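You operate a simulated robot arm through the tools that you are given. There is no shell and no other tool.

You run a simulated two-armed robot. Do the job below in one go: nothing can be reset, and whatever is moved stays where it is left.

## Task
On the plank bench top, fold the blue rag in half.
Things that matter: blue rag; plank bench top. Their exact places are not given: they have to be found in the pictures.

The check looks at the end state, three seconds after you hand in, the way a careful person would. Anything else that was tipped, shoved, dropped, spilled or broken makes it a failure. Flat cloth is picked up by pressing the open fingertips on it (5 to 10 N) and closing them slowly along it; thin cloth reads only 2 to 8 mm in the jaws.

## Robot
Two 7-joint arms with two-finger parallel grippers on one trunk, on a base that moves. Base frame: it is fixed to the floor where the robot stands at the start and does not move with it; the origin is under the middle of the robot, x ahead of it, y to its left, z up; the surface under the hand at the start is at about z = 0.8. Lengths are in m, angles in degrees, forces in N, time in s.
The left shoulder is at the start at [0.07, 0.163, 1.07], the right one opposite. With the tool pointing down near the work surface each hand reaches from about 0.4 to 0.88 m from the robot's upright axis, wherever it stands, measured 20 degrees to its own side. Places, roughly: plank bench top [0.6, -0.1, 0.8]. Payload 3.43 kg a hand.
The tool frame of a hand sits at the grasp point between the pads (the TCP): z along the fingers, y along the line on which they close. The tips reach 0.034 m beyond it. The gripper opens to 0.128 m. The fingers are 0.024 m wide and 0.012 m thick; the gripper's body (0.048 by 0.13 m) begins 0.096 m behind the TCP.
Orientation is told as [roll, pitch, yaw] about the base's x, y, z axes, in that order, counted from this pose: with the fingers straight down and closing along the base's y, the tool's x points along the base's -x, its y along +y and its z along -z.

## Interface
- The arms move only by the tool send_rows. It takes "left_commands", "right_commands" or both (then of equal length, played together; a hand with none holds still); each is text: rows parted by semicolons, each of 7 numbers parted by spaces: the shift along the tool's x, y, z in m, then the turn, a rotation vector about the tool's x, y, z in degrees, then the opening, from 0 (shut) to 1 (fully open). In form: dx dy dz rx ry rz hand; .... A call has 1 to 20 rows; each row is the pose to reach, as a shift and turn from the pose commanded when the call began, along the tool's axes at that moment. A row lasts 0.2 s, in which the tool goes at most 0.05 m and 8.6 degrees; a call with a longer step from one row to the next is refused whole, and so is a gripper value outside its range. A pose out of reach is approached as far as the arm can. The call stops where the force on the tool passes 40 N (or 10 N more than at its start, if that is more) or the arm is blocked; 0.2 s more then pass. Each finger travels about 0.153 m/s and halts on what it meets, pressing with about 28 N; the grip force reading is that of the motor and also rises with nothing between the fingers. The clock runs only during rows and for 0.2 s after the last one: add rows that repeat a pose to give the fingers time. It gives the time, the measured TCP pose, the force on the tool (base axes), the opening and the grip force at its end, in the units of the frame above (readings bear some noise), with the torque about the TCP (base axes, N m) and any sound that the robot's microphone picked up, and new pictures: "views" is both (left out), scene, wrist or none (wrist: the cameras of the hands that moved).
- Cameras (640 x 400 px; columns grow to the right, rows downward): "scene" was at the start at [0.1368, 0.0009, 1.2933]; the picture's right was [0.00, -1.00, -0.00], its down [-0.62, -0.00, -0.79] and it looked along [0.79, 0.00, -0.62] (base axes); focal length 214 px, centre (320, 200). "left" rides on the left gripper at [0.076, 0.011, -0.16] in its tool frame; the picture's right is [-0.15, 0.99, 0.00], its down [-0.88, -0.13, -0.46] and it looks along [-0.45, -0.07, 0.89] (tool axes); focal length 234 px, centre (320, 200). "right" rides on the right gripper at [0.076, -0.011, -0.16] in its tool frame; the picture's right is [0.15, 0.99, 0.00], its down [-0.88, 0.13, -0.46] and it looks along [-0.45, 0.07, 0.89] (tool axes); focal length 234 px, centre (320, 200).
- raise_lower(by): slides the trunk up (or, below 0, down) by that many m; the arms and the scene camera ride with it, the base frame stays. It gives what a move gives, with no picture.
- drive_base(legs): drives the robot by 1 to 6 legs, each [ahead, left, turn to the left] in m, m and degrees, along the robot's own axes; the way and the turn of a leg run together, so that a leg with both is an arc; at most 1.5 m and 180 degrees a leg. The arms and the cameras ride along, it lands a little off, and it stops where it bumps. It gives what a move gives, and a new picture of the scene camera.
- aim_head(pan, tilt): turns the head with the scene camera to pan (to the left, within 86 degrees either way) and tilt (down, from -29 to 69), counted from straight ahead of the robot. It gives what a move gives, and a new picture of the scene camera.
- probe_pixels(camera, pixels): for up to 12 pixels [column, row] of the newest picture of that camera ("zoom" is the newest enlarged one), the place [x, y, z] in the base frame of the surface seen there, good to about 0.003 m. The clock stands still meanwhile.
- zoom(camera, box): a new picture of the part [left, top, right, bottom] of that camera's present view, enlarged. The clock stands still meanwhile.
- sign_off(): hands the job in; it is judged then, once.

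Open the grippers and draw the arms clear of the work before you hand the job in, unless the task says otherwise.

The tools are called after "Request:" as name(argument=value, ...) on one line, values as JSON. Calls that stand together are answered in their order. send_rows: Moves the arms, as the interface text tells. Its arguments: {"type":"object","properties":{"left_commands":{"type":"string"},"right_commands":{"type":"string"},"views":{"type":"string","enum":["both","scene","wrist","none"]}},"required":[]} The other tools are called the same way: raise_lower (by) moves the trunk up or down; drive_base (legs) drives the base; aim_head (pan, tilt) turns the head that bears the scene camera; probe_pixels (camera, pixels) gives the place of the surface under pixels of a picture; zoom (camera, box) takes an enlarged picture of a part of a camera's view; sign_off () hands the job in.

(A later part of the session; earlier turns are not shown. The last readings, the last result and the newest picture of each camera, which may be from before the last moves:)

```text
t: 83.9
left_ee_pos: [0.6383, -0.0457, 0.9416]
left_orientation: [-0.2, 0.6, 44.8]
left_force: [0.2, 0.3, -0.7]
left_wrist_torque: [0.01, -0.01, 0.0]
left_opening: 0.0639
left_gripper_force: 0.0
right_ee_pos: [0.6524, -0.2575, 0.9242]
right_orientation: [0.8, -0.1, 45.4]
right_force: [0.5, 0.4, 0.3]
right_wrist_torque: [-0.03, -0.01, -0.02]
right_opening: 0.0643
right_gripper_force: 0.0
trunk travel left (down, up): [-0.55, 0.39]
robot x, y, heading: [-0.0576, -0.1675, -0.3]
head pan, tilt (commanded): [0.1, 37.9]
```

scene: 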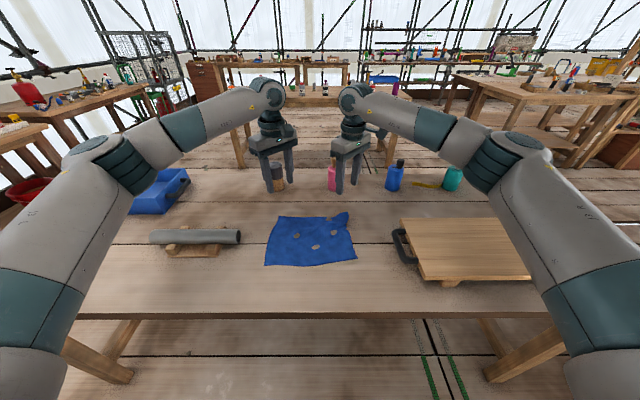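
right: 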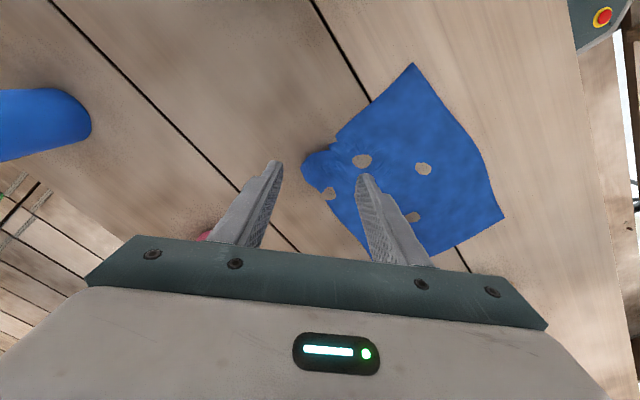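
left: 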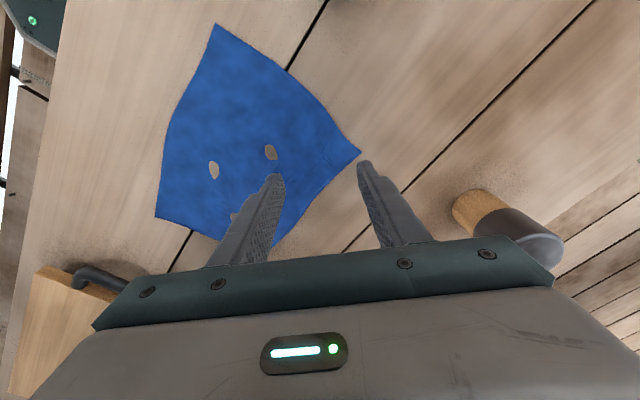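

Yaw +45 is reached without trouble. I continue the left to +90, where the jaws would close along x.

Request:
send_rows(left_commands="0 0 0 0 0 -6 0.5; 0 0 0 0 0 -12 0.5; 0 0 0 0 0 -18 0.5; 0 0 0 0 0 -24 0.5; 0 0 0 0 0 -30 0.5; 0 0 0 0 0 -36 0.5; 0 0 0 0 0 -42 0.5; 0 0 0 0 0 -45 0.5; 0 0 0 0 0 -45 0.5", views="scene")

```text
t: 85.9
left_ee_pos: [0.6375, -0.045, 0.9396]
left_orientation: [0.3, 0.4, 89.7]
left_force: [0.6, -0.9, -0.6]
left_wrist_torque: [-0.03, 0.0, -0.02]
left_opening: 0.0642
left_gripper_force: 0.1
right_ee_pos: [0.652, -0.2571, 0.925]
right_orientation: [0.7, -0.1, 45.3]
right_force: [-0.2, 0.7, -0.6]
right_wrist_torque: [0.01, 0.02, 0.03]
right_opening: 0.0642
right_gripper_force: 0.2
trunk travel left (down, up): [-0.55, 0.39]
robot x, y, heading: [-0.0566, -0.1697, -0.4]
head pan, tilt (commanded): [0.1, 37.9]
```

scene: 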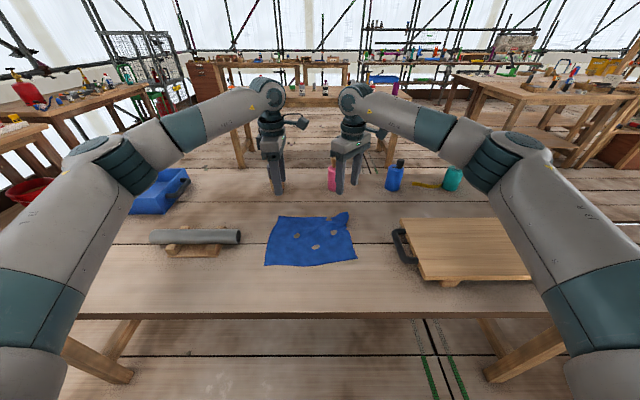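

The left wrist turns freely to +90°, so the jaws close along x. I turn the right hand the mirror way, to -90°, first moving it outward to y≈-0.30 so the two inward-facing wrist cameras keep clear of each other.

Request:
send_rows(right_commands="0.0133 -0.0026 0 0 0 8 0.5; 0.0266 -0.0052 0 0 0 16 0.5; 0.0398 -0.0077 0 0 0 24 0.5; 0.0531 -0.0103 0 0 0 32 0.5; 0.0531 -0.0103 0 0 0 40 0.5; 0.0531 -0.0103 0 0 0 48 0.5; 0.0531 -0.0103 0 0 0 56 0.5; 0.0531 -0.0103 0 0 0 64 0.5; 0.0531 -0.0103 0 0 0 72 0.5; 0.0531 -0.0103 0 0 0 80 0.5; 0.0531 -0.0103 0 0 0 88 0.5; 0.0531 -0.0103 0 0 0 96 0.5; 0.0531 -0.0103 0 0 0 104 0.5; 0.0531 -0.0103 0 0 0 112 0.5; 0.0531 -0.0103 0 0 0 120 0.5; 0.0531 -0.0103 0 0 0 128 0.5; 0.0531 -0.0103 0 0 0 135.3 0.5; 0.0531 -0.0103 0 0 0 135.3 0.5", views="both")

Request:
zoom(camera="scene", box=[216, 90, 424, 220])

```text
t: 89.7
left_ee_pos: [0.6388, -0.0456, 0.9392]
left_orientation: [0.2, 0.5, 89.8]
left_force: [0.2, 0.1, 0.2]
left_wrist_torque: [-0.02, 0.02, 0.0]
left_opening: 0.064
left_gripper_force: 0.0
right_ee_pos: [0.6216, -0.3023, 0.9255]
right_orientation: [-0.3, 0.6, -90.1]
right_force: [0.7, 1.1, -0.5]
right_wrist_torque: [-0.01, 0.03, 0.01]
right_opening: 0.0641
right_gripper_force: 0.0
trunk travel left (down, up): [-0.55, 0.39]
robot x, y, heading: [-0.0566, -0.1658, -0.4]
head pan, tilt (commanded): [0.1, 37.9]
```

scene: 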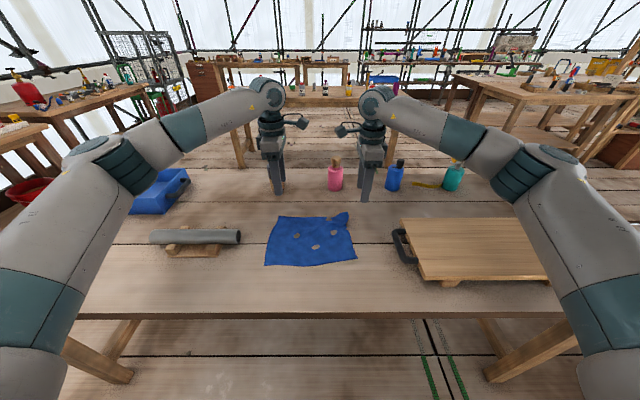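
right: 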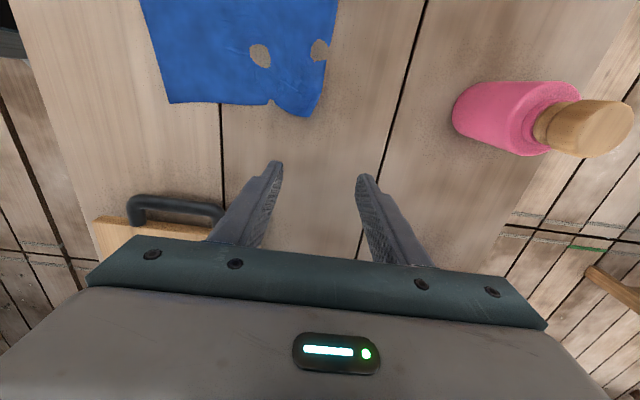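

```text
3.08 times, centred on (320, 155) of scene
```

zoom: 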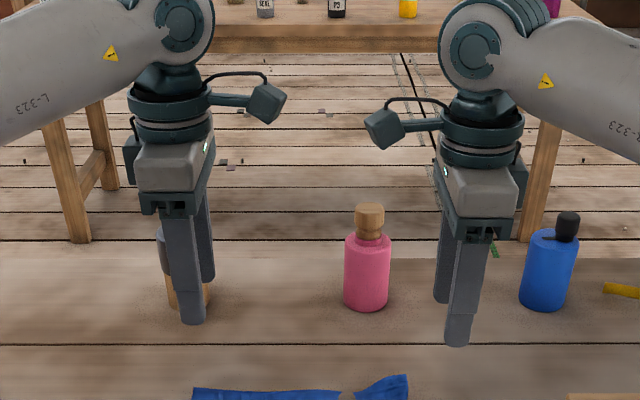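

Both hands now have jaws along x, and the wrist cameras keep about 9 cm of space at this spread. I bring the right hand over the curled right corner at (0.60,-0.253), to gather and lift it free.

Request:
send_rows(right_commands="0.012 -0.005 0.01 0 0 0 0.5; 0.025 -0.011 0.025 0 0 0 0.5; 0.037 -0.016 0.04 0 0 0 0.5; 0.049 -0.0216 0.055 0 0 0 0.5; 0.049 -0.0216 0.055 0 0 0 0.5", views="both")

Request:
zoom(camera="right", box=[160, 40, 480, 240])

```text
t: 90.9
left_ee_pos: [0.6384, -0.0438, 0.9408]
left_orientation: [0.2, 0.4, 89.9]
left_force: [0.2, -0.1, -0.2]
left_wrist_torque: [0.03, -0.01, 0.0]
left_opening: 0.064
left_gripper_force: 0.1
right_ee_pos: [0.602, -0.2533, 0.8711]
right_orientation: [-0.2, 0.6, -90.0]
right_force: [0.0, 0.0, 0.6]
right_wrist_torque: [-0.01, 0.0, -0.02]
right_opening: 0.0639
right_gripper_force: 0.1
trunk travel left (down, up): [-0.55, 0.39]
robot x, y, heading: [-0.0582, -0.1672, -0.4]
head pan, tilt (commanded): [0.1, 37.9]
```

scene: 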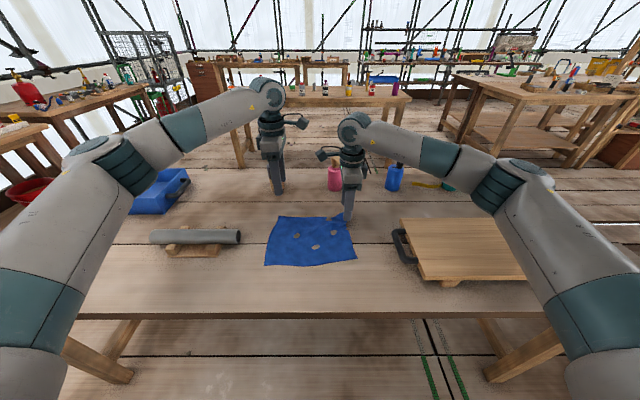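
right: 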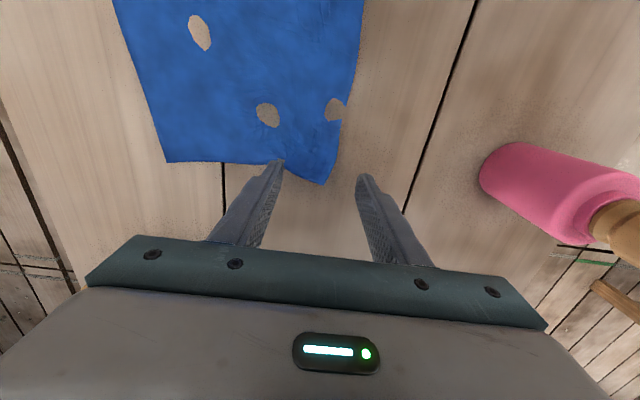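

```text
2.00 times, centred on (320, 140) of right
```

zoom: 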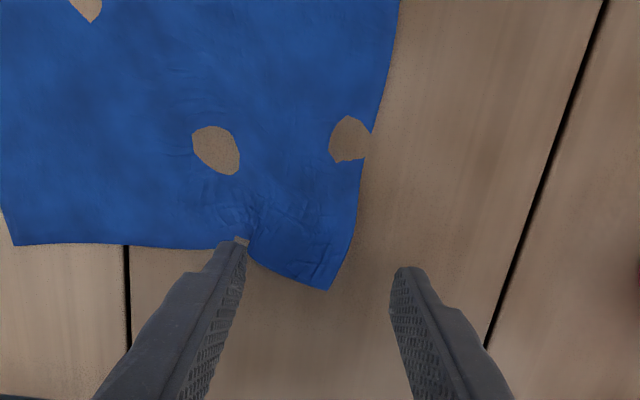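

I probe this corner area in the right wrist view to learn its shape and height.

Request:
probe_pixels(camera="right", pixels=[[322, 182], [310, 165], [330, 150], [290, 165], [338, 135], [300, 140], [320, 165], [270, 155], [345, 60], [180, 158]])

```text
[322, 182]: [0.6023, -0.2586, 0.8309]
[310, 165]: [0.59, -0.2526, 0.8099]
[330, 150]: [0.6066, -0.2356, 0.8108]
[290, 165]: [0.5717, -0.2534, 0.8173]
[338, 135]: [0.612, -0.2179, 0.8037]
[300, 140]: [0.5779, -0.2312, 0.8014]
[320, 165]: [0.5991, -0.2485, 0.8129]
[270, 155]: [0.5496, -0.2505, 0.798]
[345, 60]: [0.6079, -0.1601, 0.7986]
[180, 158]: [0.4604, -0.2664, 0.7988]
```

The corner tip stands up like a dog-ear at (0.602,-0.259,0.831), which makes it easy to grasp directly. I lower the right hand so its fingertips are about 1 cm above the bench around this flap, then close on it.

Request:
send_rows(right_commands="0.001 -0.001 0.008 0 0 0 0.5; 0.002 -0.002 0.016 0 0 0 0.5; 0.002 -0.002 0.023 0 0 0 0.5; 0.002 -0.002 0.0275 0 0 0 0.5; 0.002 -0.002 0.0275 0 0 0 0.42; 0.002 -0.002 0.0275 0 0 0 0.34; 0.002 -0.002 0.0275 0 0 0 0.26; 0.002 -0.002 0.0275 0 0 0 0.18; 0.002 -0.002 0.0275 0 0 0 0.1; 0.002 -0.002 0.0275 0 0 0 0.04; 0.002 -0.002 0.0275 0 0 0 0; 0.002 -0.002 0.0275 0 0 0 0; 0.002 -0.002 0.0275 0 0 0 0", views="both")

Request:
zoom(camera="right", box=[200, 80, 440, 230])

```text
t: 93.7
left_ee_pos: [0.6373, -0.0454, 0.9389]
left_orientation: [0.3, 0.5, 89.7]
left_force: [-0.6, -0.4, 0.3]
left_wrist_torque: [0.01, 0.02, 0.0]
left_opening: 0.0641
left_gripper_force: 0.1
right_ee_pos: [0.5975, -0.2507, 0.8428]
right_orientation: [-0.5, 0.6, -89.9]
right_force: [-0.5, 0.5, 0.4]
right_wrist_torque: [0.0, -0.02, 0.0]
right_opening: 0.0018
right_gripper_force: 28.2
trunk travel left (down, up): [-0.55, 0.39]
robot x, y, heading: [-0.0571, -0.1664, -0.2]
head pan, tilt (commanded): [0.1, 37.9]
```

scene: 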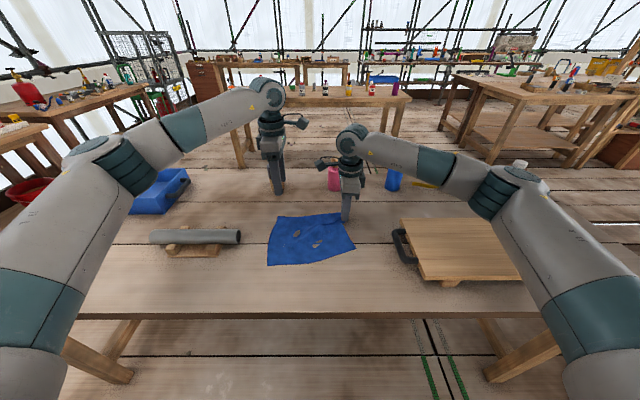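
right: 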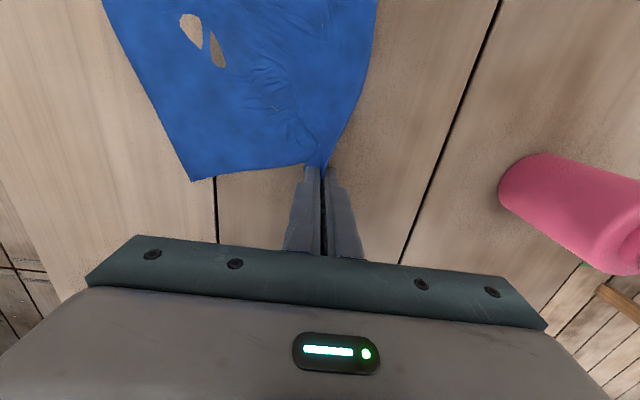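

```text
2.67 times, centred on (320, 155) of right
```

zoom: 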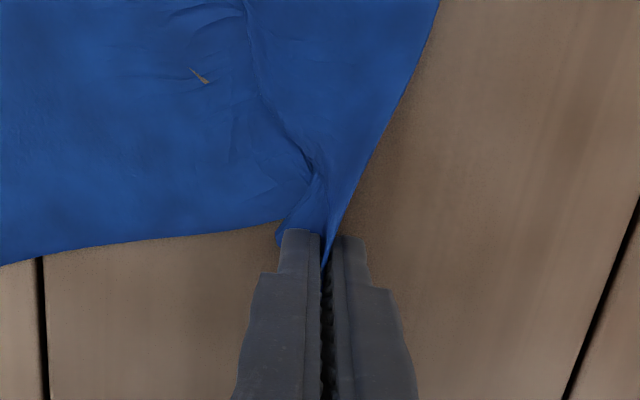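

The right corner is now held at 1.8 mm with no pressing at all. I zoom in on the far-left corner for the left hand's pinch.

Request:
zoom(camera="scene", box=[240, 190, 384, 280])

Request:
probe_pixels(camera="zoom", pixels=[[168, 122], [180, 122], [220, 120], [300, 118], [145, 200], [125, 325], [505, 265]])

```text
4.44 times, centred on (312, 235) of scene
```

zoom: 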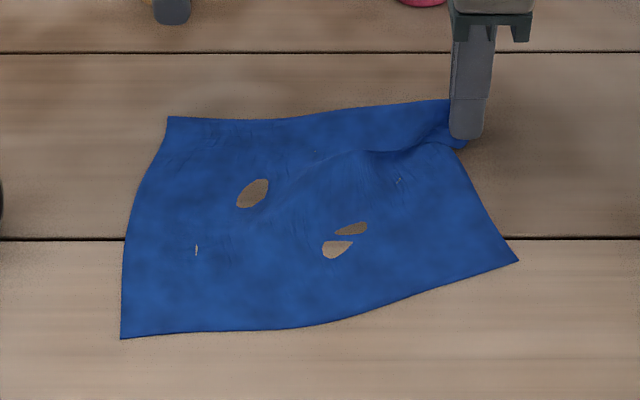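

```text
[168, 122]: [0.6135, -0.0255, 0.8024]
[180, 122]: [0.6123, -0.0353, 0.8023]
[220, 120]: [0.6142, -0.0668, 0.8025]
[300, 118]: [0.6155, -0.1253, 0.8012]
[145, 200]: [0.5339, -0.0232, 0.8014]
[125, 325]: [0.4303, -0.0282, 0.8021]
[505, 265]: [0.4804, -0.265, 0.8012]
```

FL is at about (0.618,-0.026), with the far edge straight at x≈0.617. I move the left hand to (0.5965,-0.040) with a 51 mm opening, so one finger is just beyond the edge and the other on the cloth, and hover for a check.

Request:
send_rows(left_commands="-0.001 0.01 0.015 -0.2 -0.1 0 0.4; -0.0025 0.021 0.035 -0.4 -0.2 0 0.4; -0.004 0.031 0.055 -0.7 -0.4 0 0.4; -0.005 0.0415 0.07 -0.9 -0.5 0 0.4; -0.005 0.0415 0.079 -0.9 -0.5 0 0.4; -0.005 0.0415 0.079 -0.9 -0.5 0 0.4", views="both")

Request:
zoom(camera="left", box=[200, 80, 440, 230])

```text
t: 95.1
left_ee_pos: [0.5962, -0.0409, 0.8601]
left_orientation: [1.2, -0.1, 89.7]
left_force: [0.7, 0.1, 0.3]
left_wrist_torque: [-0.02, 0.01, -0.02]
left_opening: 0.051
left_gripper_force: 0.0
right_ee_pos: [0.5968, -0.2509, 0.842]
right_orientation: [-0.4, 0.6, -89.9]
right_force: [0.6, 0.2, -0.2]
right_wrist_torque: [0.01, 0.03, 0.06]
right_opening: 0.0016
right_gripper_force: 27.9
trunk travel left (down, up): [-0.55, 0.39]
robot x, y, heading: [-0.0549, -0.1659, -0.2]
head pan, tilt (commanded): [0.1, 37.9]
```

scene: 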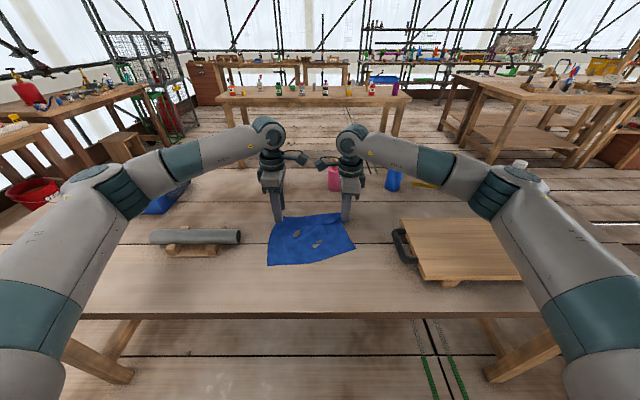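
left: 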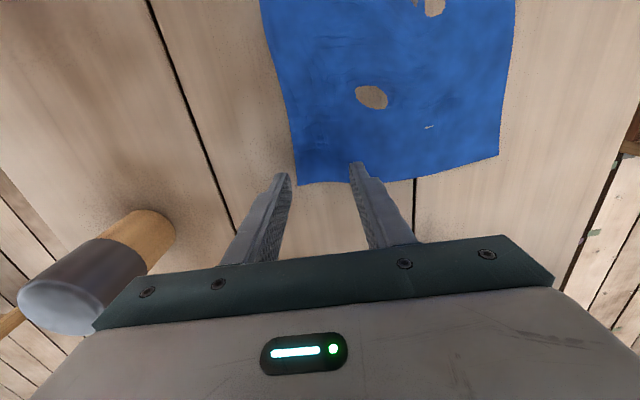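

```text
2.67 times, centred on (320, 155) of left
```

zoom: 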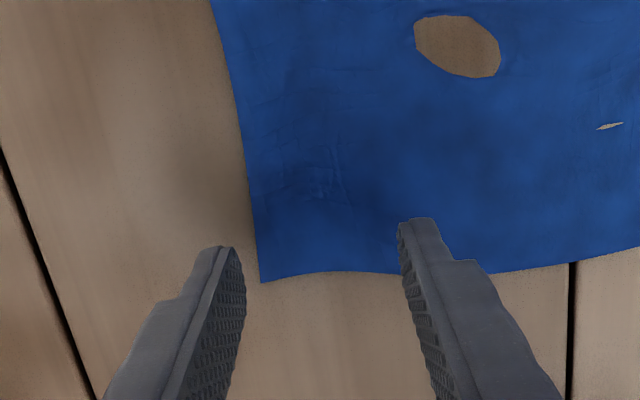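

The alignment looks right: the far edge runs just inside the outer finger, and the corner at (260,283) is just past the finger width. I lower to light contact.

Request:
send_rows(left_commands="0 0 0.008 0 0 0 0.4; 0 0 0.016 0 0 0 0.4; 0 0 0.021 0 0 0 0.4; 0 0 0.0235 0 0 0 0.4; 0 0 0.0245 0 0 0 0.4; 0 0 0.0245 0 0 0 0.4", views="none")

```text
t: 96.5
left_ee_pos: [0.5958, -0.0412, 0.8371]
left_orientation: [1.1, 0.0, 89.9]
left_force: [0.6, -0.1, -0.3]
left_wrist_torque: [0.02, 0.03, 0.0]
left_opening: 0.0514
left_gripper_force: 0.0
right_ee_pos: [0.5978, -0.2512, 0.8424]
right_orientation: [-0.4, 0.7, -89.9]
right_force: [-0.1, 0.2, -0.7]
right_wrist_torque: [0.0, -0.03, 0.0]
right_opening: 0.0019
right_gripper_force: 28.0
trunk travel left (down, up): [-0.55, 0.39]
robot x, y, heading: [-0.0608, -0.167, -0.6]
head pan, tilt (commanded): [0.1, 37.9]
```

No contact yet, so I go 1.5 mm further.

Request:
send_rows(left_commands="0 0 0.0008 0 0 0 0.4; 0 0 0.0015 0 0 0 0.4; 0 0 0.0015 0 0 0 0.4", views="none")

```text
t: 97.3
left_ee_pos: [0.5953, -0.042, 0.8369]
left_orientation: [1.1, 0.0, 89.8]
left_force: [0.6, 1.5, 0.9]
left_wrist_torque: [0.03, -0.02, 0.03]
left_opening: 0.0513
left_gripper_force: 0.1
right_ee_pos: [0.5982, -0.2503, 0.8428]
right_orientation: [-0.4, 0.6, -89.9]
right_force: [0.8, 0.2, -0.3]
right_wrist_torque: [0.02, 0.0, -0.01]
right_opening: 0.0019
right_gripper_force: 27.8
trunk travel left (down, up): [-0.55, 0.39]
robot x, y, heading: [-0.0565, -0.1654, -0.3]
head pan, tilt (commanded): [0.1, 37.9]
```

Request:
send_rows(left_commands="0 0 0.0006 0 0 0 0.4; 0 0 0.0012 0 0 0 0.4; 0 0 0.0012 0 0 0 0.4", views="none")

```text
t: 98.1
left_ee_pos: [0.5962, -0.0409, 0.8356]
left_orientation: [1.1, 0.2, 89.8]
left_force: [0.9, -1.2, 7.9]
left_wrist_torque: [0.12, -0.18, -0.04]
left_opening: 0.0511
left_gripper_force: 0.5
right_ee_pos: [0.5973, -0.2499, 0.8429]
right_orientation: [-0.3, 0.6, -89.9]
right_force: [0.3, -0.1, 0.2]
right_wrist_torque: [-0.01, 0.02, 0.01]
right_opening: 0.0022
right_gripper_force: 27.7
trunk travel left (down, up): [-0.55, 0.39]
robot x, y, heading: [-0.0607, -0.1664, -0.2]
head pan, tilt (commanded): [0.1, 37.9]
```

Force 7.9 N, but the torque shows it is mostly on the outer finger on the wood. I roll back 0.6° to load the finger on the cloth more.

Request:
send_rows(left_commands="0 0 -0.0002 0.3 0 0 0.4; 0 0 -0.0002 0.6 0 0 0.4; 0 0 -0.0002 0.6 0 0 0.4", views="none")

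```text
t: 98.9
left_ee_pos: [0.5959, -0.04, 0.836]
left_orientation: [0.5, 0.1, 89.8]
left_force: [1.6, -2.4, 8.9]
left_wrist_torque: [0.03, -0.05, -0.05]
left_opening: 0.0513
left_gripper_force: 0.1
right_ee_pos: [0.5972, -0.2514, 0.8427]
right_orientation: [-0.4, 0.5, -89.9]
right_force: [-0.2, 0.8, -0.4]
right_wrist_torque: [0.02, -0.01, -0.01]
right_opening: 0.0017
right_gripper_force: 28.1
trunk travel left (down, up): [-0.55, 0.39]
robot x, y, heading: [-0.0608, -0.1668, -0.5]
head pan, tilt (commanded): [0.1, 37.9]
```

The load is now balanced, about 4.5 N per finger. I close slowly to 26 mm while rising a little, then look.

Request:
send_rows(left_commands="0 0 -0.0004 0 0 0 0.39; 0 0 -0.0004 0 0 0 0.375; 0 0 -0.0005 0 0 0 0.36; 0 0 -0.0006 0 0 0 0.345; 0 0 -0.0007 0 0 0 0.33; 0 0 -0.0008 0 0 0 0.315; 0 0 -0.0009 0 0 0 0.3; 0 0 -0.001 0 0 0 0.285; 0 0 -0.0011 0 0 0 0.27; 0 0 -0.0012 0 0 0 0.255; 0 0 -0.0013 0 0 0 0.24; 0 0 -0.0014 0 0 0 0.225; 0 0 -0.0014 0 0 0 0.21; 0 0 -0.0014 0 0 0 0.2", views="wrist")

Request:
zoom(camera="left", box=[240, 120, 400, 220])

```text
t: 101.9
left_ee_pos: [0.5941, -0.0415, 0.8358]
left_orientation: [0.7, 0.0, 89.9]
left_force: [0.2, -0.1, 2.0]
left_wrist_torque: [0.01, 0.06, 0.02]
left_opening: 0.0252
left_gripper_force: 0.2
right_ee_pos: [0.5979, -0.2496, 0.8425]
right_orientation: [-0.3, 0.6, -89.8]
right_force: [-0.3, 0.2, -0.5]
right_wrist_torque: [-0.02, -0.04, 0.01]
right_opening: 0.0018
right_gripper_force: 28.0
trunk travel left (down, up): [-0.55, 0.39]
robot x, y, heading: [-0.0539, -0.1687, -0.2]
head pan, tilt (commanded): [0.1, 37.9]
```

left: 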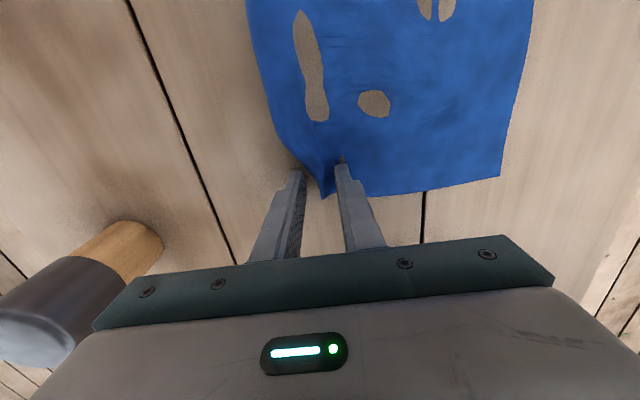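

```text
4.00 times, centred on (320, 170) of left
```

zoom: 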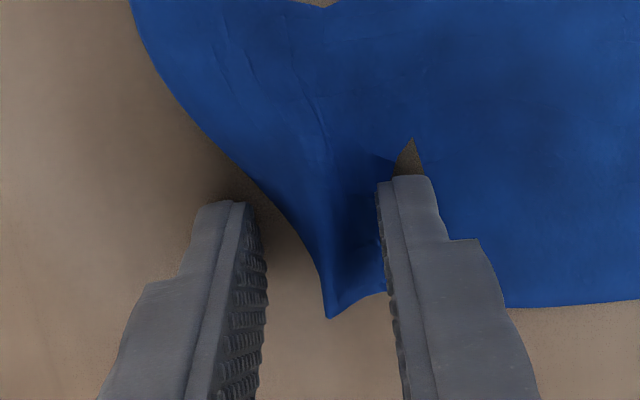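

The corner is rising as a ridge between the fingers. I finish closing slowly.

Request:
send_rows(left_commands="0 0 0 0 0 0 0.185; 0 0 0 0 0 0 0.17; 0 0 0 0 0 0 0.155; 0 0 0 0 0 0 0.14; 0 0 -0.0002 0 0 0 0.125; 0 0 -0.0003 0 0 0 0.11; 0 0 -0.0004 0 0 0 0.095; 0 0 -0.0005 0 0 0 0.08; 0 0 -0.0005 0 0 0 0.065; 0 0 -0.0005 0 0 0 0.05; 0 0 -0.0005 0 0 0 0.035; 0 0 -0.0005 0 0 0 0.02; 0 0 -0.0005 0 0 0 0; 0 0 -0.0005 0 0 0 0; 0 0 -0.0005 0 0 0 0", views="both")

Request:
zoom(camera="left", box=[240, 120, 400, 220])

Request:
zoom(camera="scene", box=[240, 190, 384, 280])

```text
t: 105.1
left_ee_pos: [0.5957, -0.0406, 0.8358]
left_orientation: [0.5, -0.1, 89.6]
left_force: [-1.3, 0.5, 1.2]
left_wrist_torque: [0.04, 0.03, 0.04]
left_opening: 0.0027
left_gripper_force: 28.3
right_ee_pos: [0.5976, -0.2505, 0.8414]
right_orientation: [-0.4, 0.7, -89.8]
right_force: [0.3, 0.6, -0.9]
right_wrist_torque: [0.02, -0.02, -0.03]
right_opening: 0.002
right_gripper_force: 27.9
trunk travel left (down, up): [-0.55, 0.39]
robot x, y, heading: [-0.0634, -0.1677, -0.3]
head pan, tilt (commanded): [0.1, 37.9]
```

scene: 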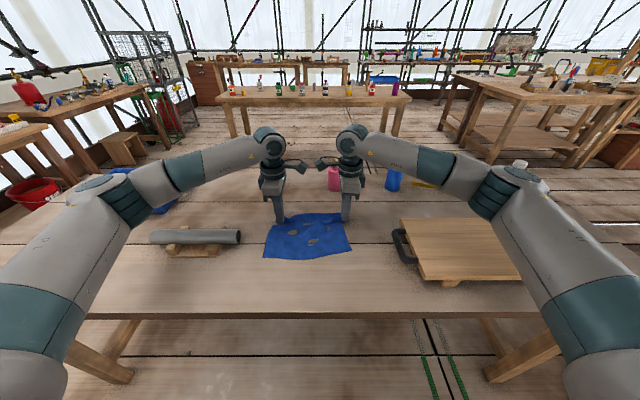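
left: 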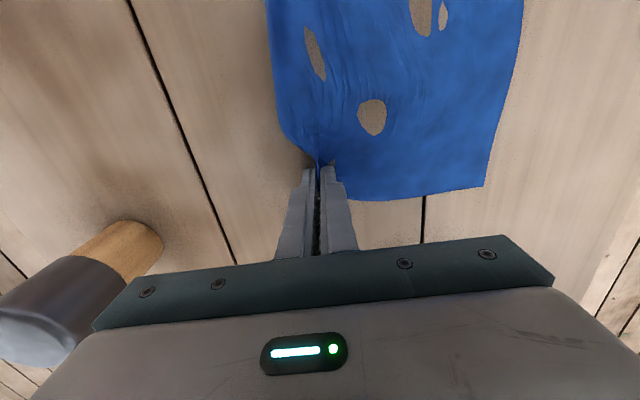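

```text
4.00 times, centred on (320, 170) of left
```

zoom: 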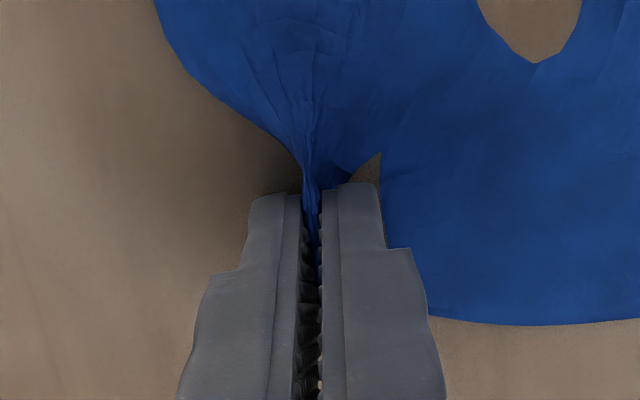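

```text
4.44 times, centred on (312, 235) of scene
```

zoom: 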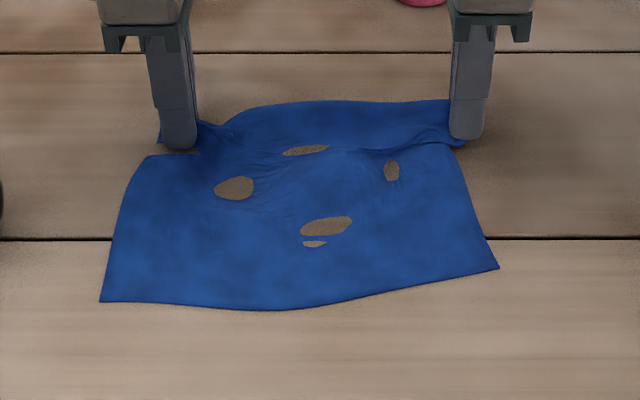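

The left now holds cloth at 2.7 mm and the right at 2.0 mm, both with the ridge across the fold direction. I lift both straight up 7 cm to free the stuck spots.

Request:
send_rows(left_commands="0 0 -0.005 0 0 0 0; 0 0 -0.012 0 0 0 0; 0 0 -0.02 0 0 0 0; 0 0 -0.03 0 0 0 0; 0 0 -0.04 0 0 0 0; 0 0 -0.05 0 0 0 0; 0 0 -0.06 0 0 0 0; 0 0 -0.07 0 0 0 0; 0 0 -0.07 0 0 0 0", right_commands="0 0 -0.005 0 0 0 0; 0 0 -0.012 0 0 0 0; 0 0 -0.02 0 0 0 0; 0 0 -0.03 0 0 0 0; 0 0 -0.04 0 0 0 0; 0 0 -0.05 0 0 0 0; 0 0 -0.06 0 0 0 0; 0 0 -0.065 0 0 0 0; 0 0 -0.065 0 0 0 0", views="both")

Request:
zoom(camera="scene", box=[240, 180, 400, 280])

```text
t: 107.1
left_ee_pos: [0.5982, -0.0402, 0.9058]
left_orientation: [0.6, 0.0, 89.8]
left_force: [0.4, 0.9, 0.5]
left_wrist_torque: [-0.01, -0.02, 0.0]
left_opening: 0.0022
left_gripper_force: 28.1
right_ee_pos: [0.5983, -0.2504, 0.9066]
right_orientation: [-0.3, 0.7, -90.0]
right_force: [-0.2, 0.1, 0.6]
right_wrist_torque: [-0.01, 0.03, -0.01]
right_opening: 0.0019
right_gripper_force: 27.6
trunk travel left (down, up): [-0.55, 0.39]
robot x, y, heading: [-0.0547, -0.1688, -0.1]
head pan, tilt (commanded): [0.1, 37.9]
```

scene: 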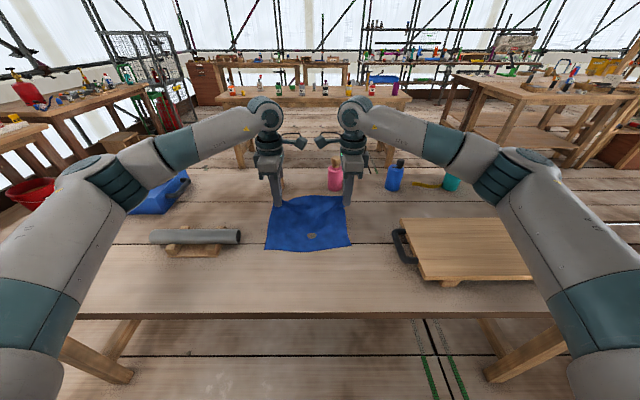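
right: 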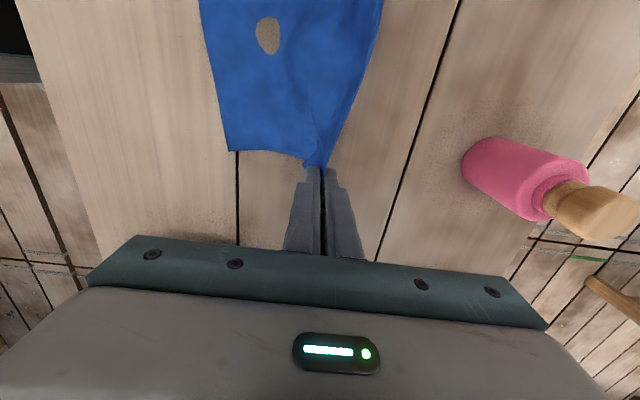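
left: 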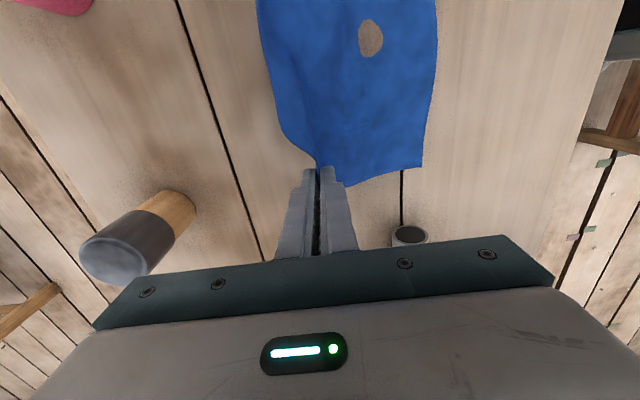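

```text
4.00 times, centred on (320, 230) of scene
```

zoom: 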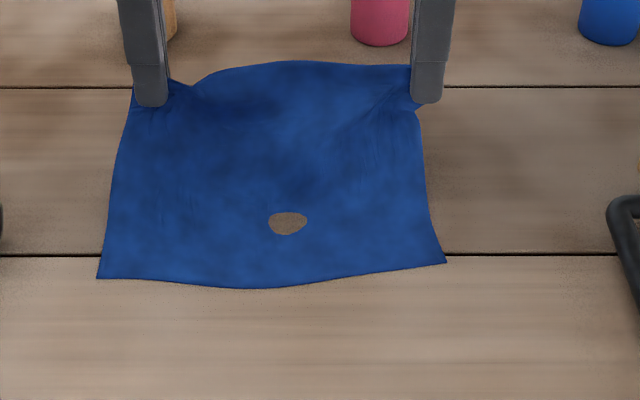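

Both far corners lift evenly now, with just one stuck spot left mid-rag. I probe the near corners and the cloth profile.

Request:
probe_pixels(camera="zoom", pixels=[[101, 274], [441, 261], [250, 284], [115, 180], [425, 180], [290, 65], [290, 120], [290, 180], [290, 250], [135, 110], [418, 110], [288, 222]])

```text
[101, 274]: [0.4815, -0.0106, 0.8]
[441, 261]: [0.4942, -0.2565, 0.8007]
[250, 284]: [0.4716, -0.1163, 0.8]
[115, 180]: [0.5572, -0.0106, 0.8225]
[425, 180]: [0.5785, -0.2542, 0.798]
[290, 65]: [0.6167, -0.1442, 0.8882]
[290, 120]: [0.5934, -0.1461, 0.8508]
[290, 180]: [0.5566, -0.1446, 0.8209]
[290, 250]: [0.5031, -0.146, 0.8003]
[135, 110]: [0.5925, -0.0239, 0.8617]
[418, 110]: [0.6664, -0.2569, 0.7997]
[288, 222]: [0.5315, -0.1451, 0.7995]
```

The near edge is at x≈0.48, so the fold line belongs near x≈0.58 and the hands are already above it. I move back and down over the near half while tilting the fingers forward to 30°, with both hands together.

Request:
send_rows(left_commands="-0.001 0.0073 0.001 3.8 0 0 0; -0.002 0.0145 0.002 7.5 0 0 0; -0.0035 0.0218 0.0035 11.3 0 0 0; -0.005 0.029 0.005 15 0 0 0; -0.006 0.037 0.009 18.8 0 0 0; -0.0075 0.0455 0.013 22.5 0 0 0; -0.009 0.0537 0.0175 26.3 0 0 0; -0.01 0.062 0.022 30 0 0 0; -0.01 0.062 0.022 30 0 0 0", right_commands="0.001 -0.0073 0.001 -3.8 0 0 0; 0.002 -0.0145 0.002 -7.5 0 0 0; 0.0035 -0.0218 0.0035 -11.3 0 0 0; 0.005 -0.029 0.005 -15 0 0 0; 0.006 -0.037 0.009 -18.8 0 0 0; 0.0075 -0.0455 0.013 -22.5 0 0 0; 0.009 -0.0537 0.0175 -26.3 0 0 0; 0.01 -0.062 0.022 -30 0 0 0; 0.01 -0.062 0.022 -30 0 0 0", views="both")

Request:
zoom(camera="scene", box=[240, 180, 400, 280])

```text
t: 109.1
left_ee_pos: [0.5356, -0.0308, 0.8859]
left_orientation: [-29.5, 0.0, 89.8]
left_force: [0.0, 0.6, 0.1]
left_wrist_torque: [0.0, 0.04, 0.01]
left_opening: 0.0026
left_gripper_force: 27.8
right_ee_pos: [0.5362, -0.2408, 0.8852]
right_orientation: [29.6, 0.6, -89.9]
right_force: [0.0, -0.5, -0.4]
right_wrist_torque: [0.02, 0.0, 0.01]
right_opening: 0.002
right_gripper_force: 27.6
trunk travel left (down, up): [-0.55, 0.39]
robot x, y, heading: [-0.0532, -0.1633, -0.2]
head pan, tilt (commanded): [0.1, 37.9]
```

scene: 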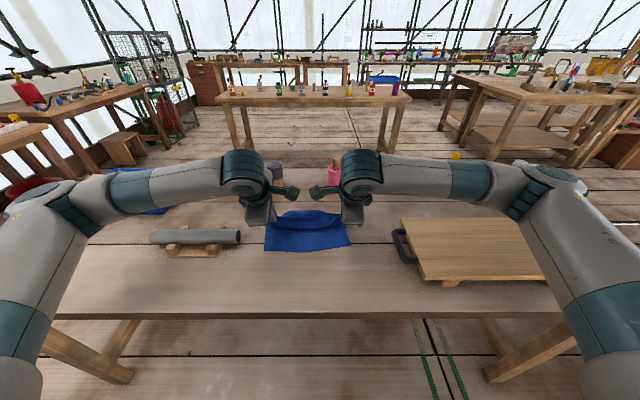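
right: 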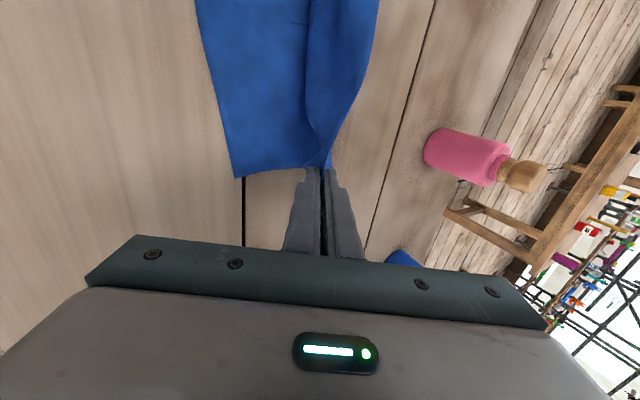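
left: 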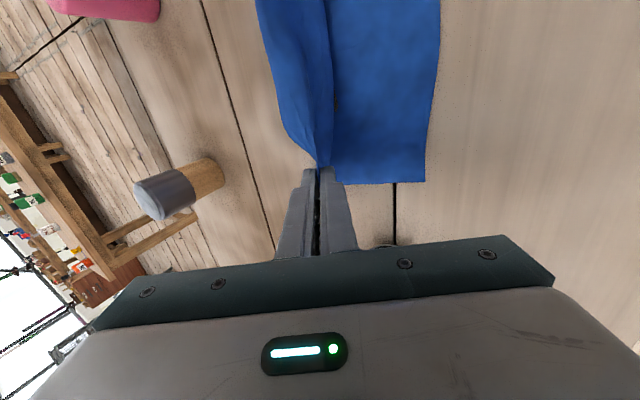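

```text
4.00 times, centred on (320, 230) of scene
```

zoom: 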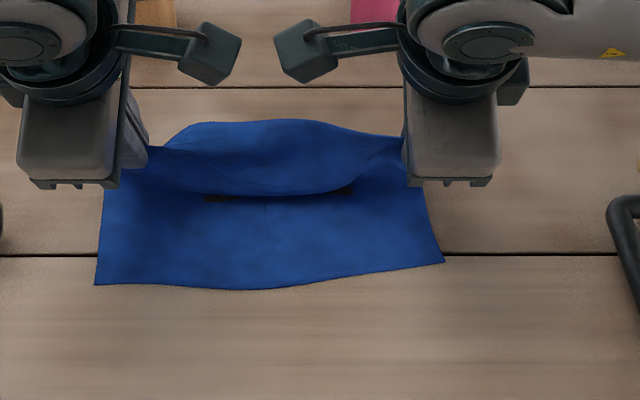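

The fold is forming cleanly: the far edge now overhangs the near half, and the near edge stayed put at (96,284)–(444,263). I probe to set the final placement.

Request:
probe_pixels(camera="zoom", pixels=[[99, 281], [440, 262], [250, 287], [260, 192], [180, 180], [350, 185], [270, 150], [270, 125], [108, 200], [422, 200], [330, 240]])

```text
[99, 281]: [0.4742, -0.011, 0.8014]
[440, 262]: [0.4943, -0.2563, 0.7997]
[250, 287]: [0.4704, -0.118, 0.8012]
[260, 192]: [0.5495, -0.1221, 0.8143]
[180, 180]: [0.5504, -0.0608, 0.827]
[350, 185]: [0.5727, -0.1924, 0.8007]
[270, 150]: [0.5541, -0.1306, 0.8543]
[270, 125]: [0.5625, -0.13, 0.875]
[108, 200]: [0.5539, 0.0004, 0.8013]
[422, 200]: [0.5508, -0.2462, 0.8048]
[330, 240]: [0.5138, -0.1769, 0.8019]
```

The fold is on track: the grips need to come down at about x=0.519 (left) and 0.532 (right) so that the far edge ends over the near edge. I continue back and down to about 3 cm above the bench, tilting to 40°.

Request:
send_rows(left_commands="0 0.009 0.0029 2.6 0 0 0; 0 0.018 0.0059 5.3 0 0 0; 0 0.027 0.0088 7.9 0 0 0; 0 0.036 0.0117 10.5 0 0 0; 0 0.036 0.0117 10.5 0 0 0", right_commands="0 -0.0071 0.0038 -2.6 0 0 0; 0 -0.0142 0.0076 -5.3 0 0 0; 0 -0.0213 0.0114 -7.9 0 0 0; 0 -0.0284 0.0152 -10.5 0 0 0; 0 -0.0284 0.0152 -10.5 0 0 0", views="both")

Request:
zoom(camera="scene", box=[240, 180, 400, 280])

```text
t: 110.3
left_ee_pos: [0.5078, -0.0304, 0.8577]
left_orientation: [-40.1, -0.1, 89.8]
left_force: [0.2, -0.3, -0.2]
left_wrist_torque: [-0.03, 0.05, 0.04]
left_opening: 0.0026
left_gripper_force: 27.9
right_ee_pos: [0.5186, -0.2403, 0.858]
right_orientation: [40.2, 0.6, -89.9]
right_force: [0.2, 0.7, 0.6]
right_wrist_torque: [0.02, 0.04, -0.03]
right_opening: 0.0018
right_gripper_force: 27.8
trunk travel left (down, up): [-0.55, 0.39]
robot x, y, heading: [-0.0571, -0.1687, -0.5]
head pan, tilt (commanded): [0.1, 37.9]
```

scene: 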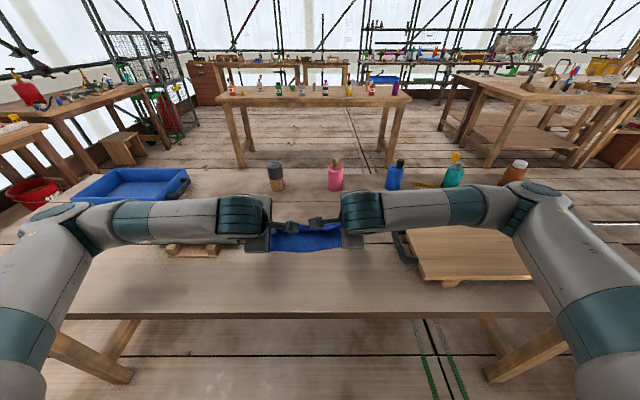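
right: 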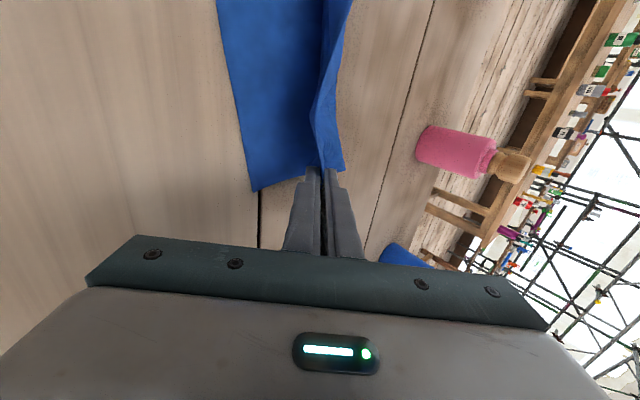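
left: 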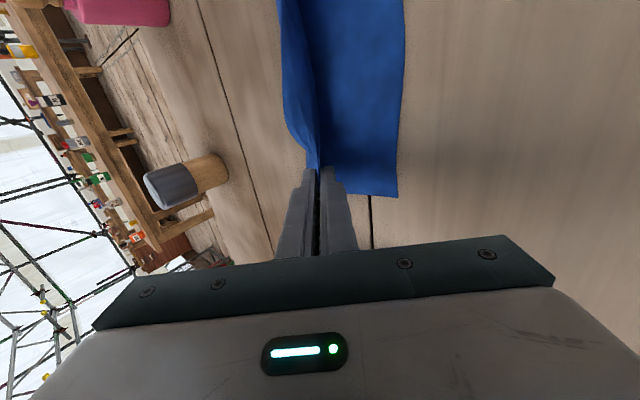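

```text
4.00 times, centred on (320, 230) of scene
```

zoom: 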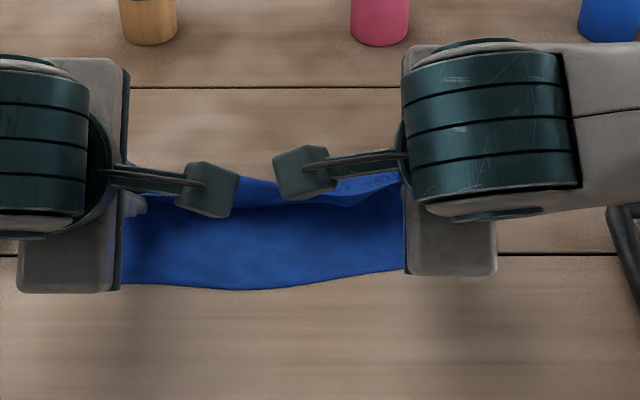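

Both hands are about 3 cm above the bench and the fold is even. I bring them down to the final spot, about 1 cm above the bench.

Request:
send_rows(left_commands="0 0.0053 0.002 0 0 0 0; 0 0.0105 0.004 0 0 0 0; 0 0.0158 0.0061 0 0 0 0; 0 0.021 0.0081 0 0 0 0; 0 0.021 0.0081 0 0 0 0", right_commands="0 -0.0049 0.0025 0 0 0 0; 0 -0.0098 0.0049 0 0 0 0; 0 -0.0146 0.0074 0 0 0 0; 0 -0.0195 0.0098 0 0 0 0; 0 -0.0195 0.0098 0 0 0 0", views="both")

Request:
zoom(camera="left", box=[160, 0, 480, 200])

Request:
zoom(camera="right", box=[160, 0, 480, 200])

```text
t: 111.5
left_ee_pos: [0.4985, -0.0302, 0.8369]
left_orientation: [-39.8, 0.2, 89.6]
left_force: [0.2, -0.3, 0.8]
left_wrist_torque: [0.03, 0.06, -0.02]
left_opening: 0.0024
left_gripper_force: 28.3
right_ee_pos: [0.5108, -0.2408, 0.8393]
right_orientation: [40.1, 0.6, -89.8]
right_force: [1.1, -0.2, 0.8]
right_wrist_torque: [0.01, 0.03, 0.01]
right_opening: 0.0017
right_gripper_force: 27.9
trunk travel left (down, up): [-0.55, 0.39]
robot x, y, heading: [-0.0551, -0.165, -0.4]
head pan, tilt (commanded): [0.1, 37.9]
```

scene: 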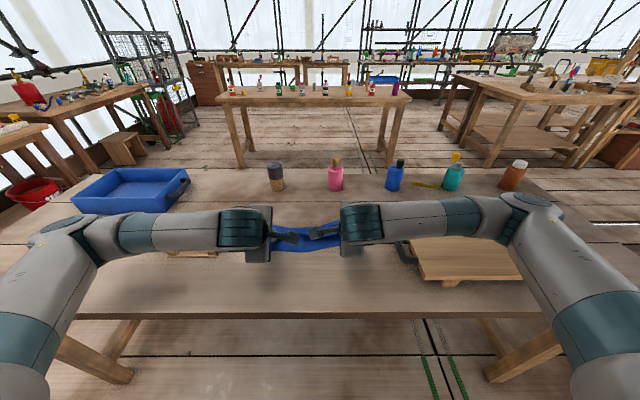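
right: 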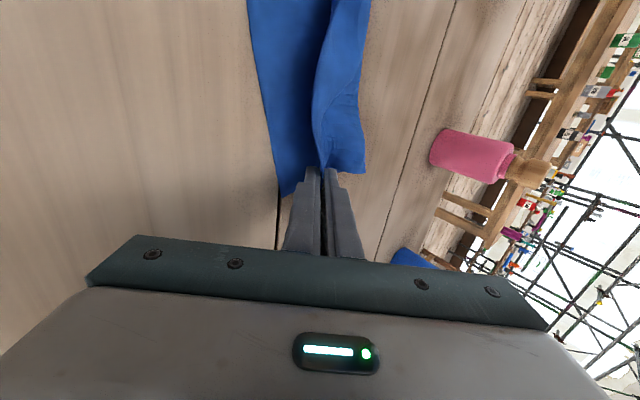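
left: 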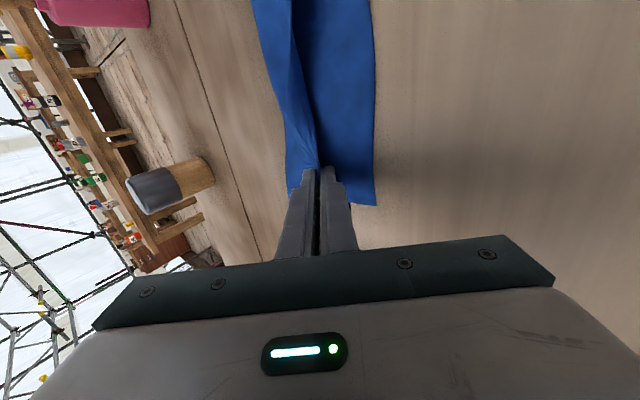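

```text
2.00 times, centred on (320, 100) of left
```

zoom: 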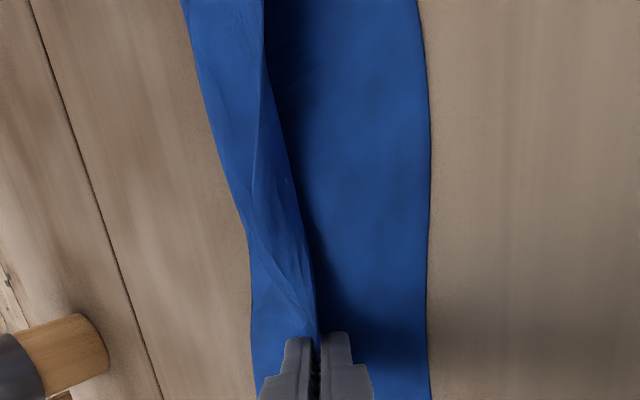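

```text
2.00 times, centred on (320, 100) of right
```

zoom: 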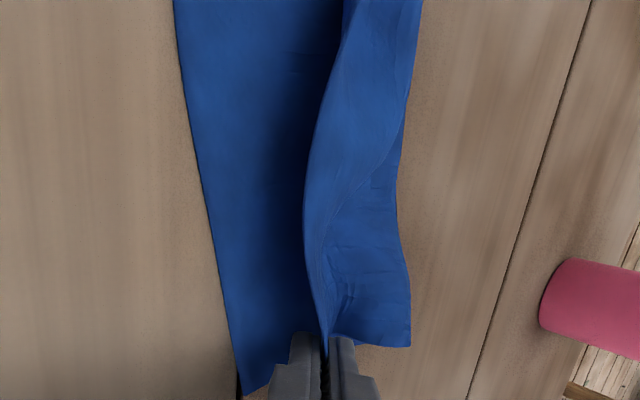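

The top layer covers only about a third of the lower layer so far, so the far edge must come further back. I probe the fold, far edge and near edge in both wrist views.

Request:
probe_pixels(camera="left", pixels=[[373, 150], [373, 50], [300, 60], [312, 130], [262, 60], [284, 130], [374, 195], [330, 60], [280, 60]])

Request:
probe_pixels(camera="right", pixels=[[264, 100], [250, 20], [316, 80], [319, 140], [358, 80], [363, 160], [283, 190], [340, 100], [325, 20]])

```text
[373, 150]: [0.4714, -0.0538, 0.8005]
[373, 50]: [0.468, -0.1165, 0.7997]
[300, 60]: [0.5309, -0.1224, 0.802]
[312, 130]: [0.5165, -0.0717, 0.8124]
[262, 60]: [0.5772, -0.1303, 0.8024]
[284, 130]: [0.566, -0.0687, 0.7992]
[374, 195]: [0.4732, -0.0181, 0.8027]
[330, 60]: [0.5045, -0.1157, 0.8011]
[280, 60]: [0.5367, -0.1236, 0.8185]
```

```text
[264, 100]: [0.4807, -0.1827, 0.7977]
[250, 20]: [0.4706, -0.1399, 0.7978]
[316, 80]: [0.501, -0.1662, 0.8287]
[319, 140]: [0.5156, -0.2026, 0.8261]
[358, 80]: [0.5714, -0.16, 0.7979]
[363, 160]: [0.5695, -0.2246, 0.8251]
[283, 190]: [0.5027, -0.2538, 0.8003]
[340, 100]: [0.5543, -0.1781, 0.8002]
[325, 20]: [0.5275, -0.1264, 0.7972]
```

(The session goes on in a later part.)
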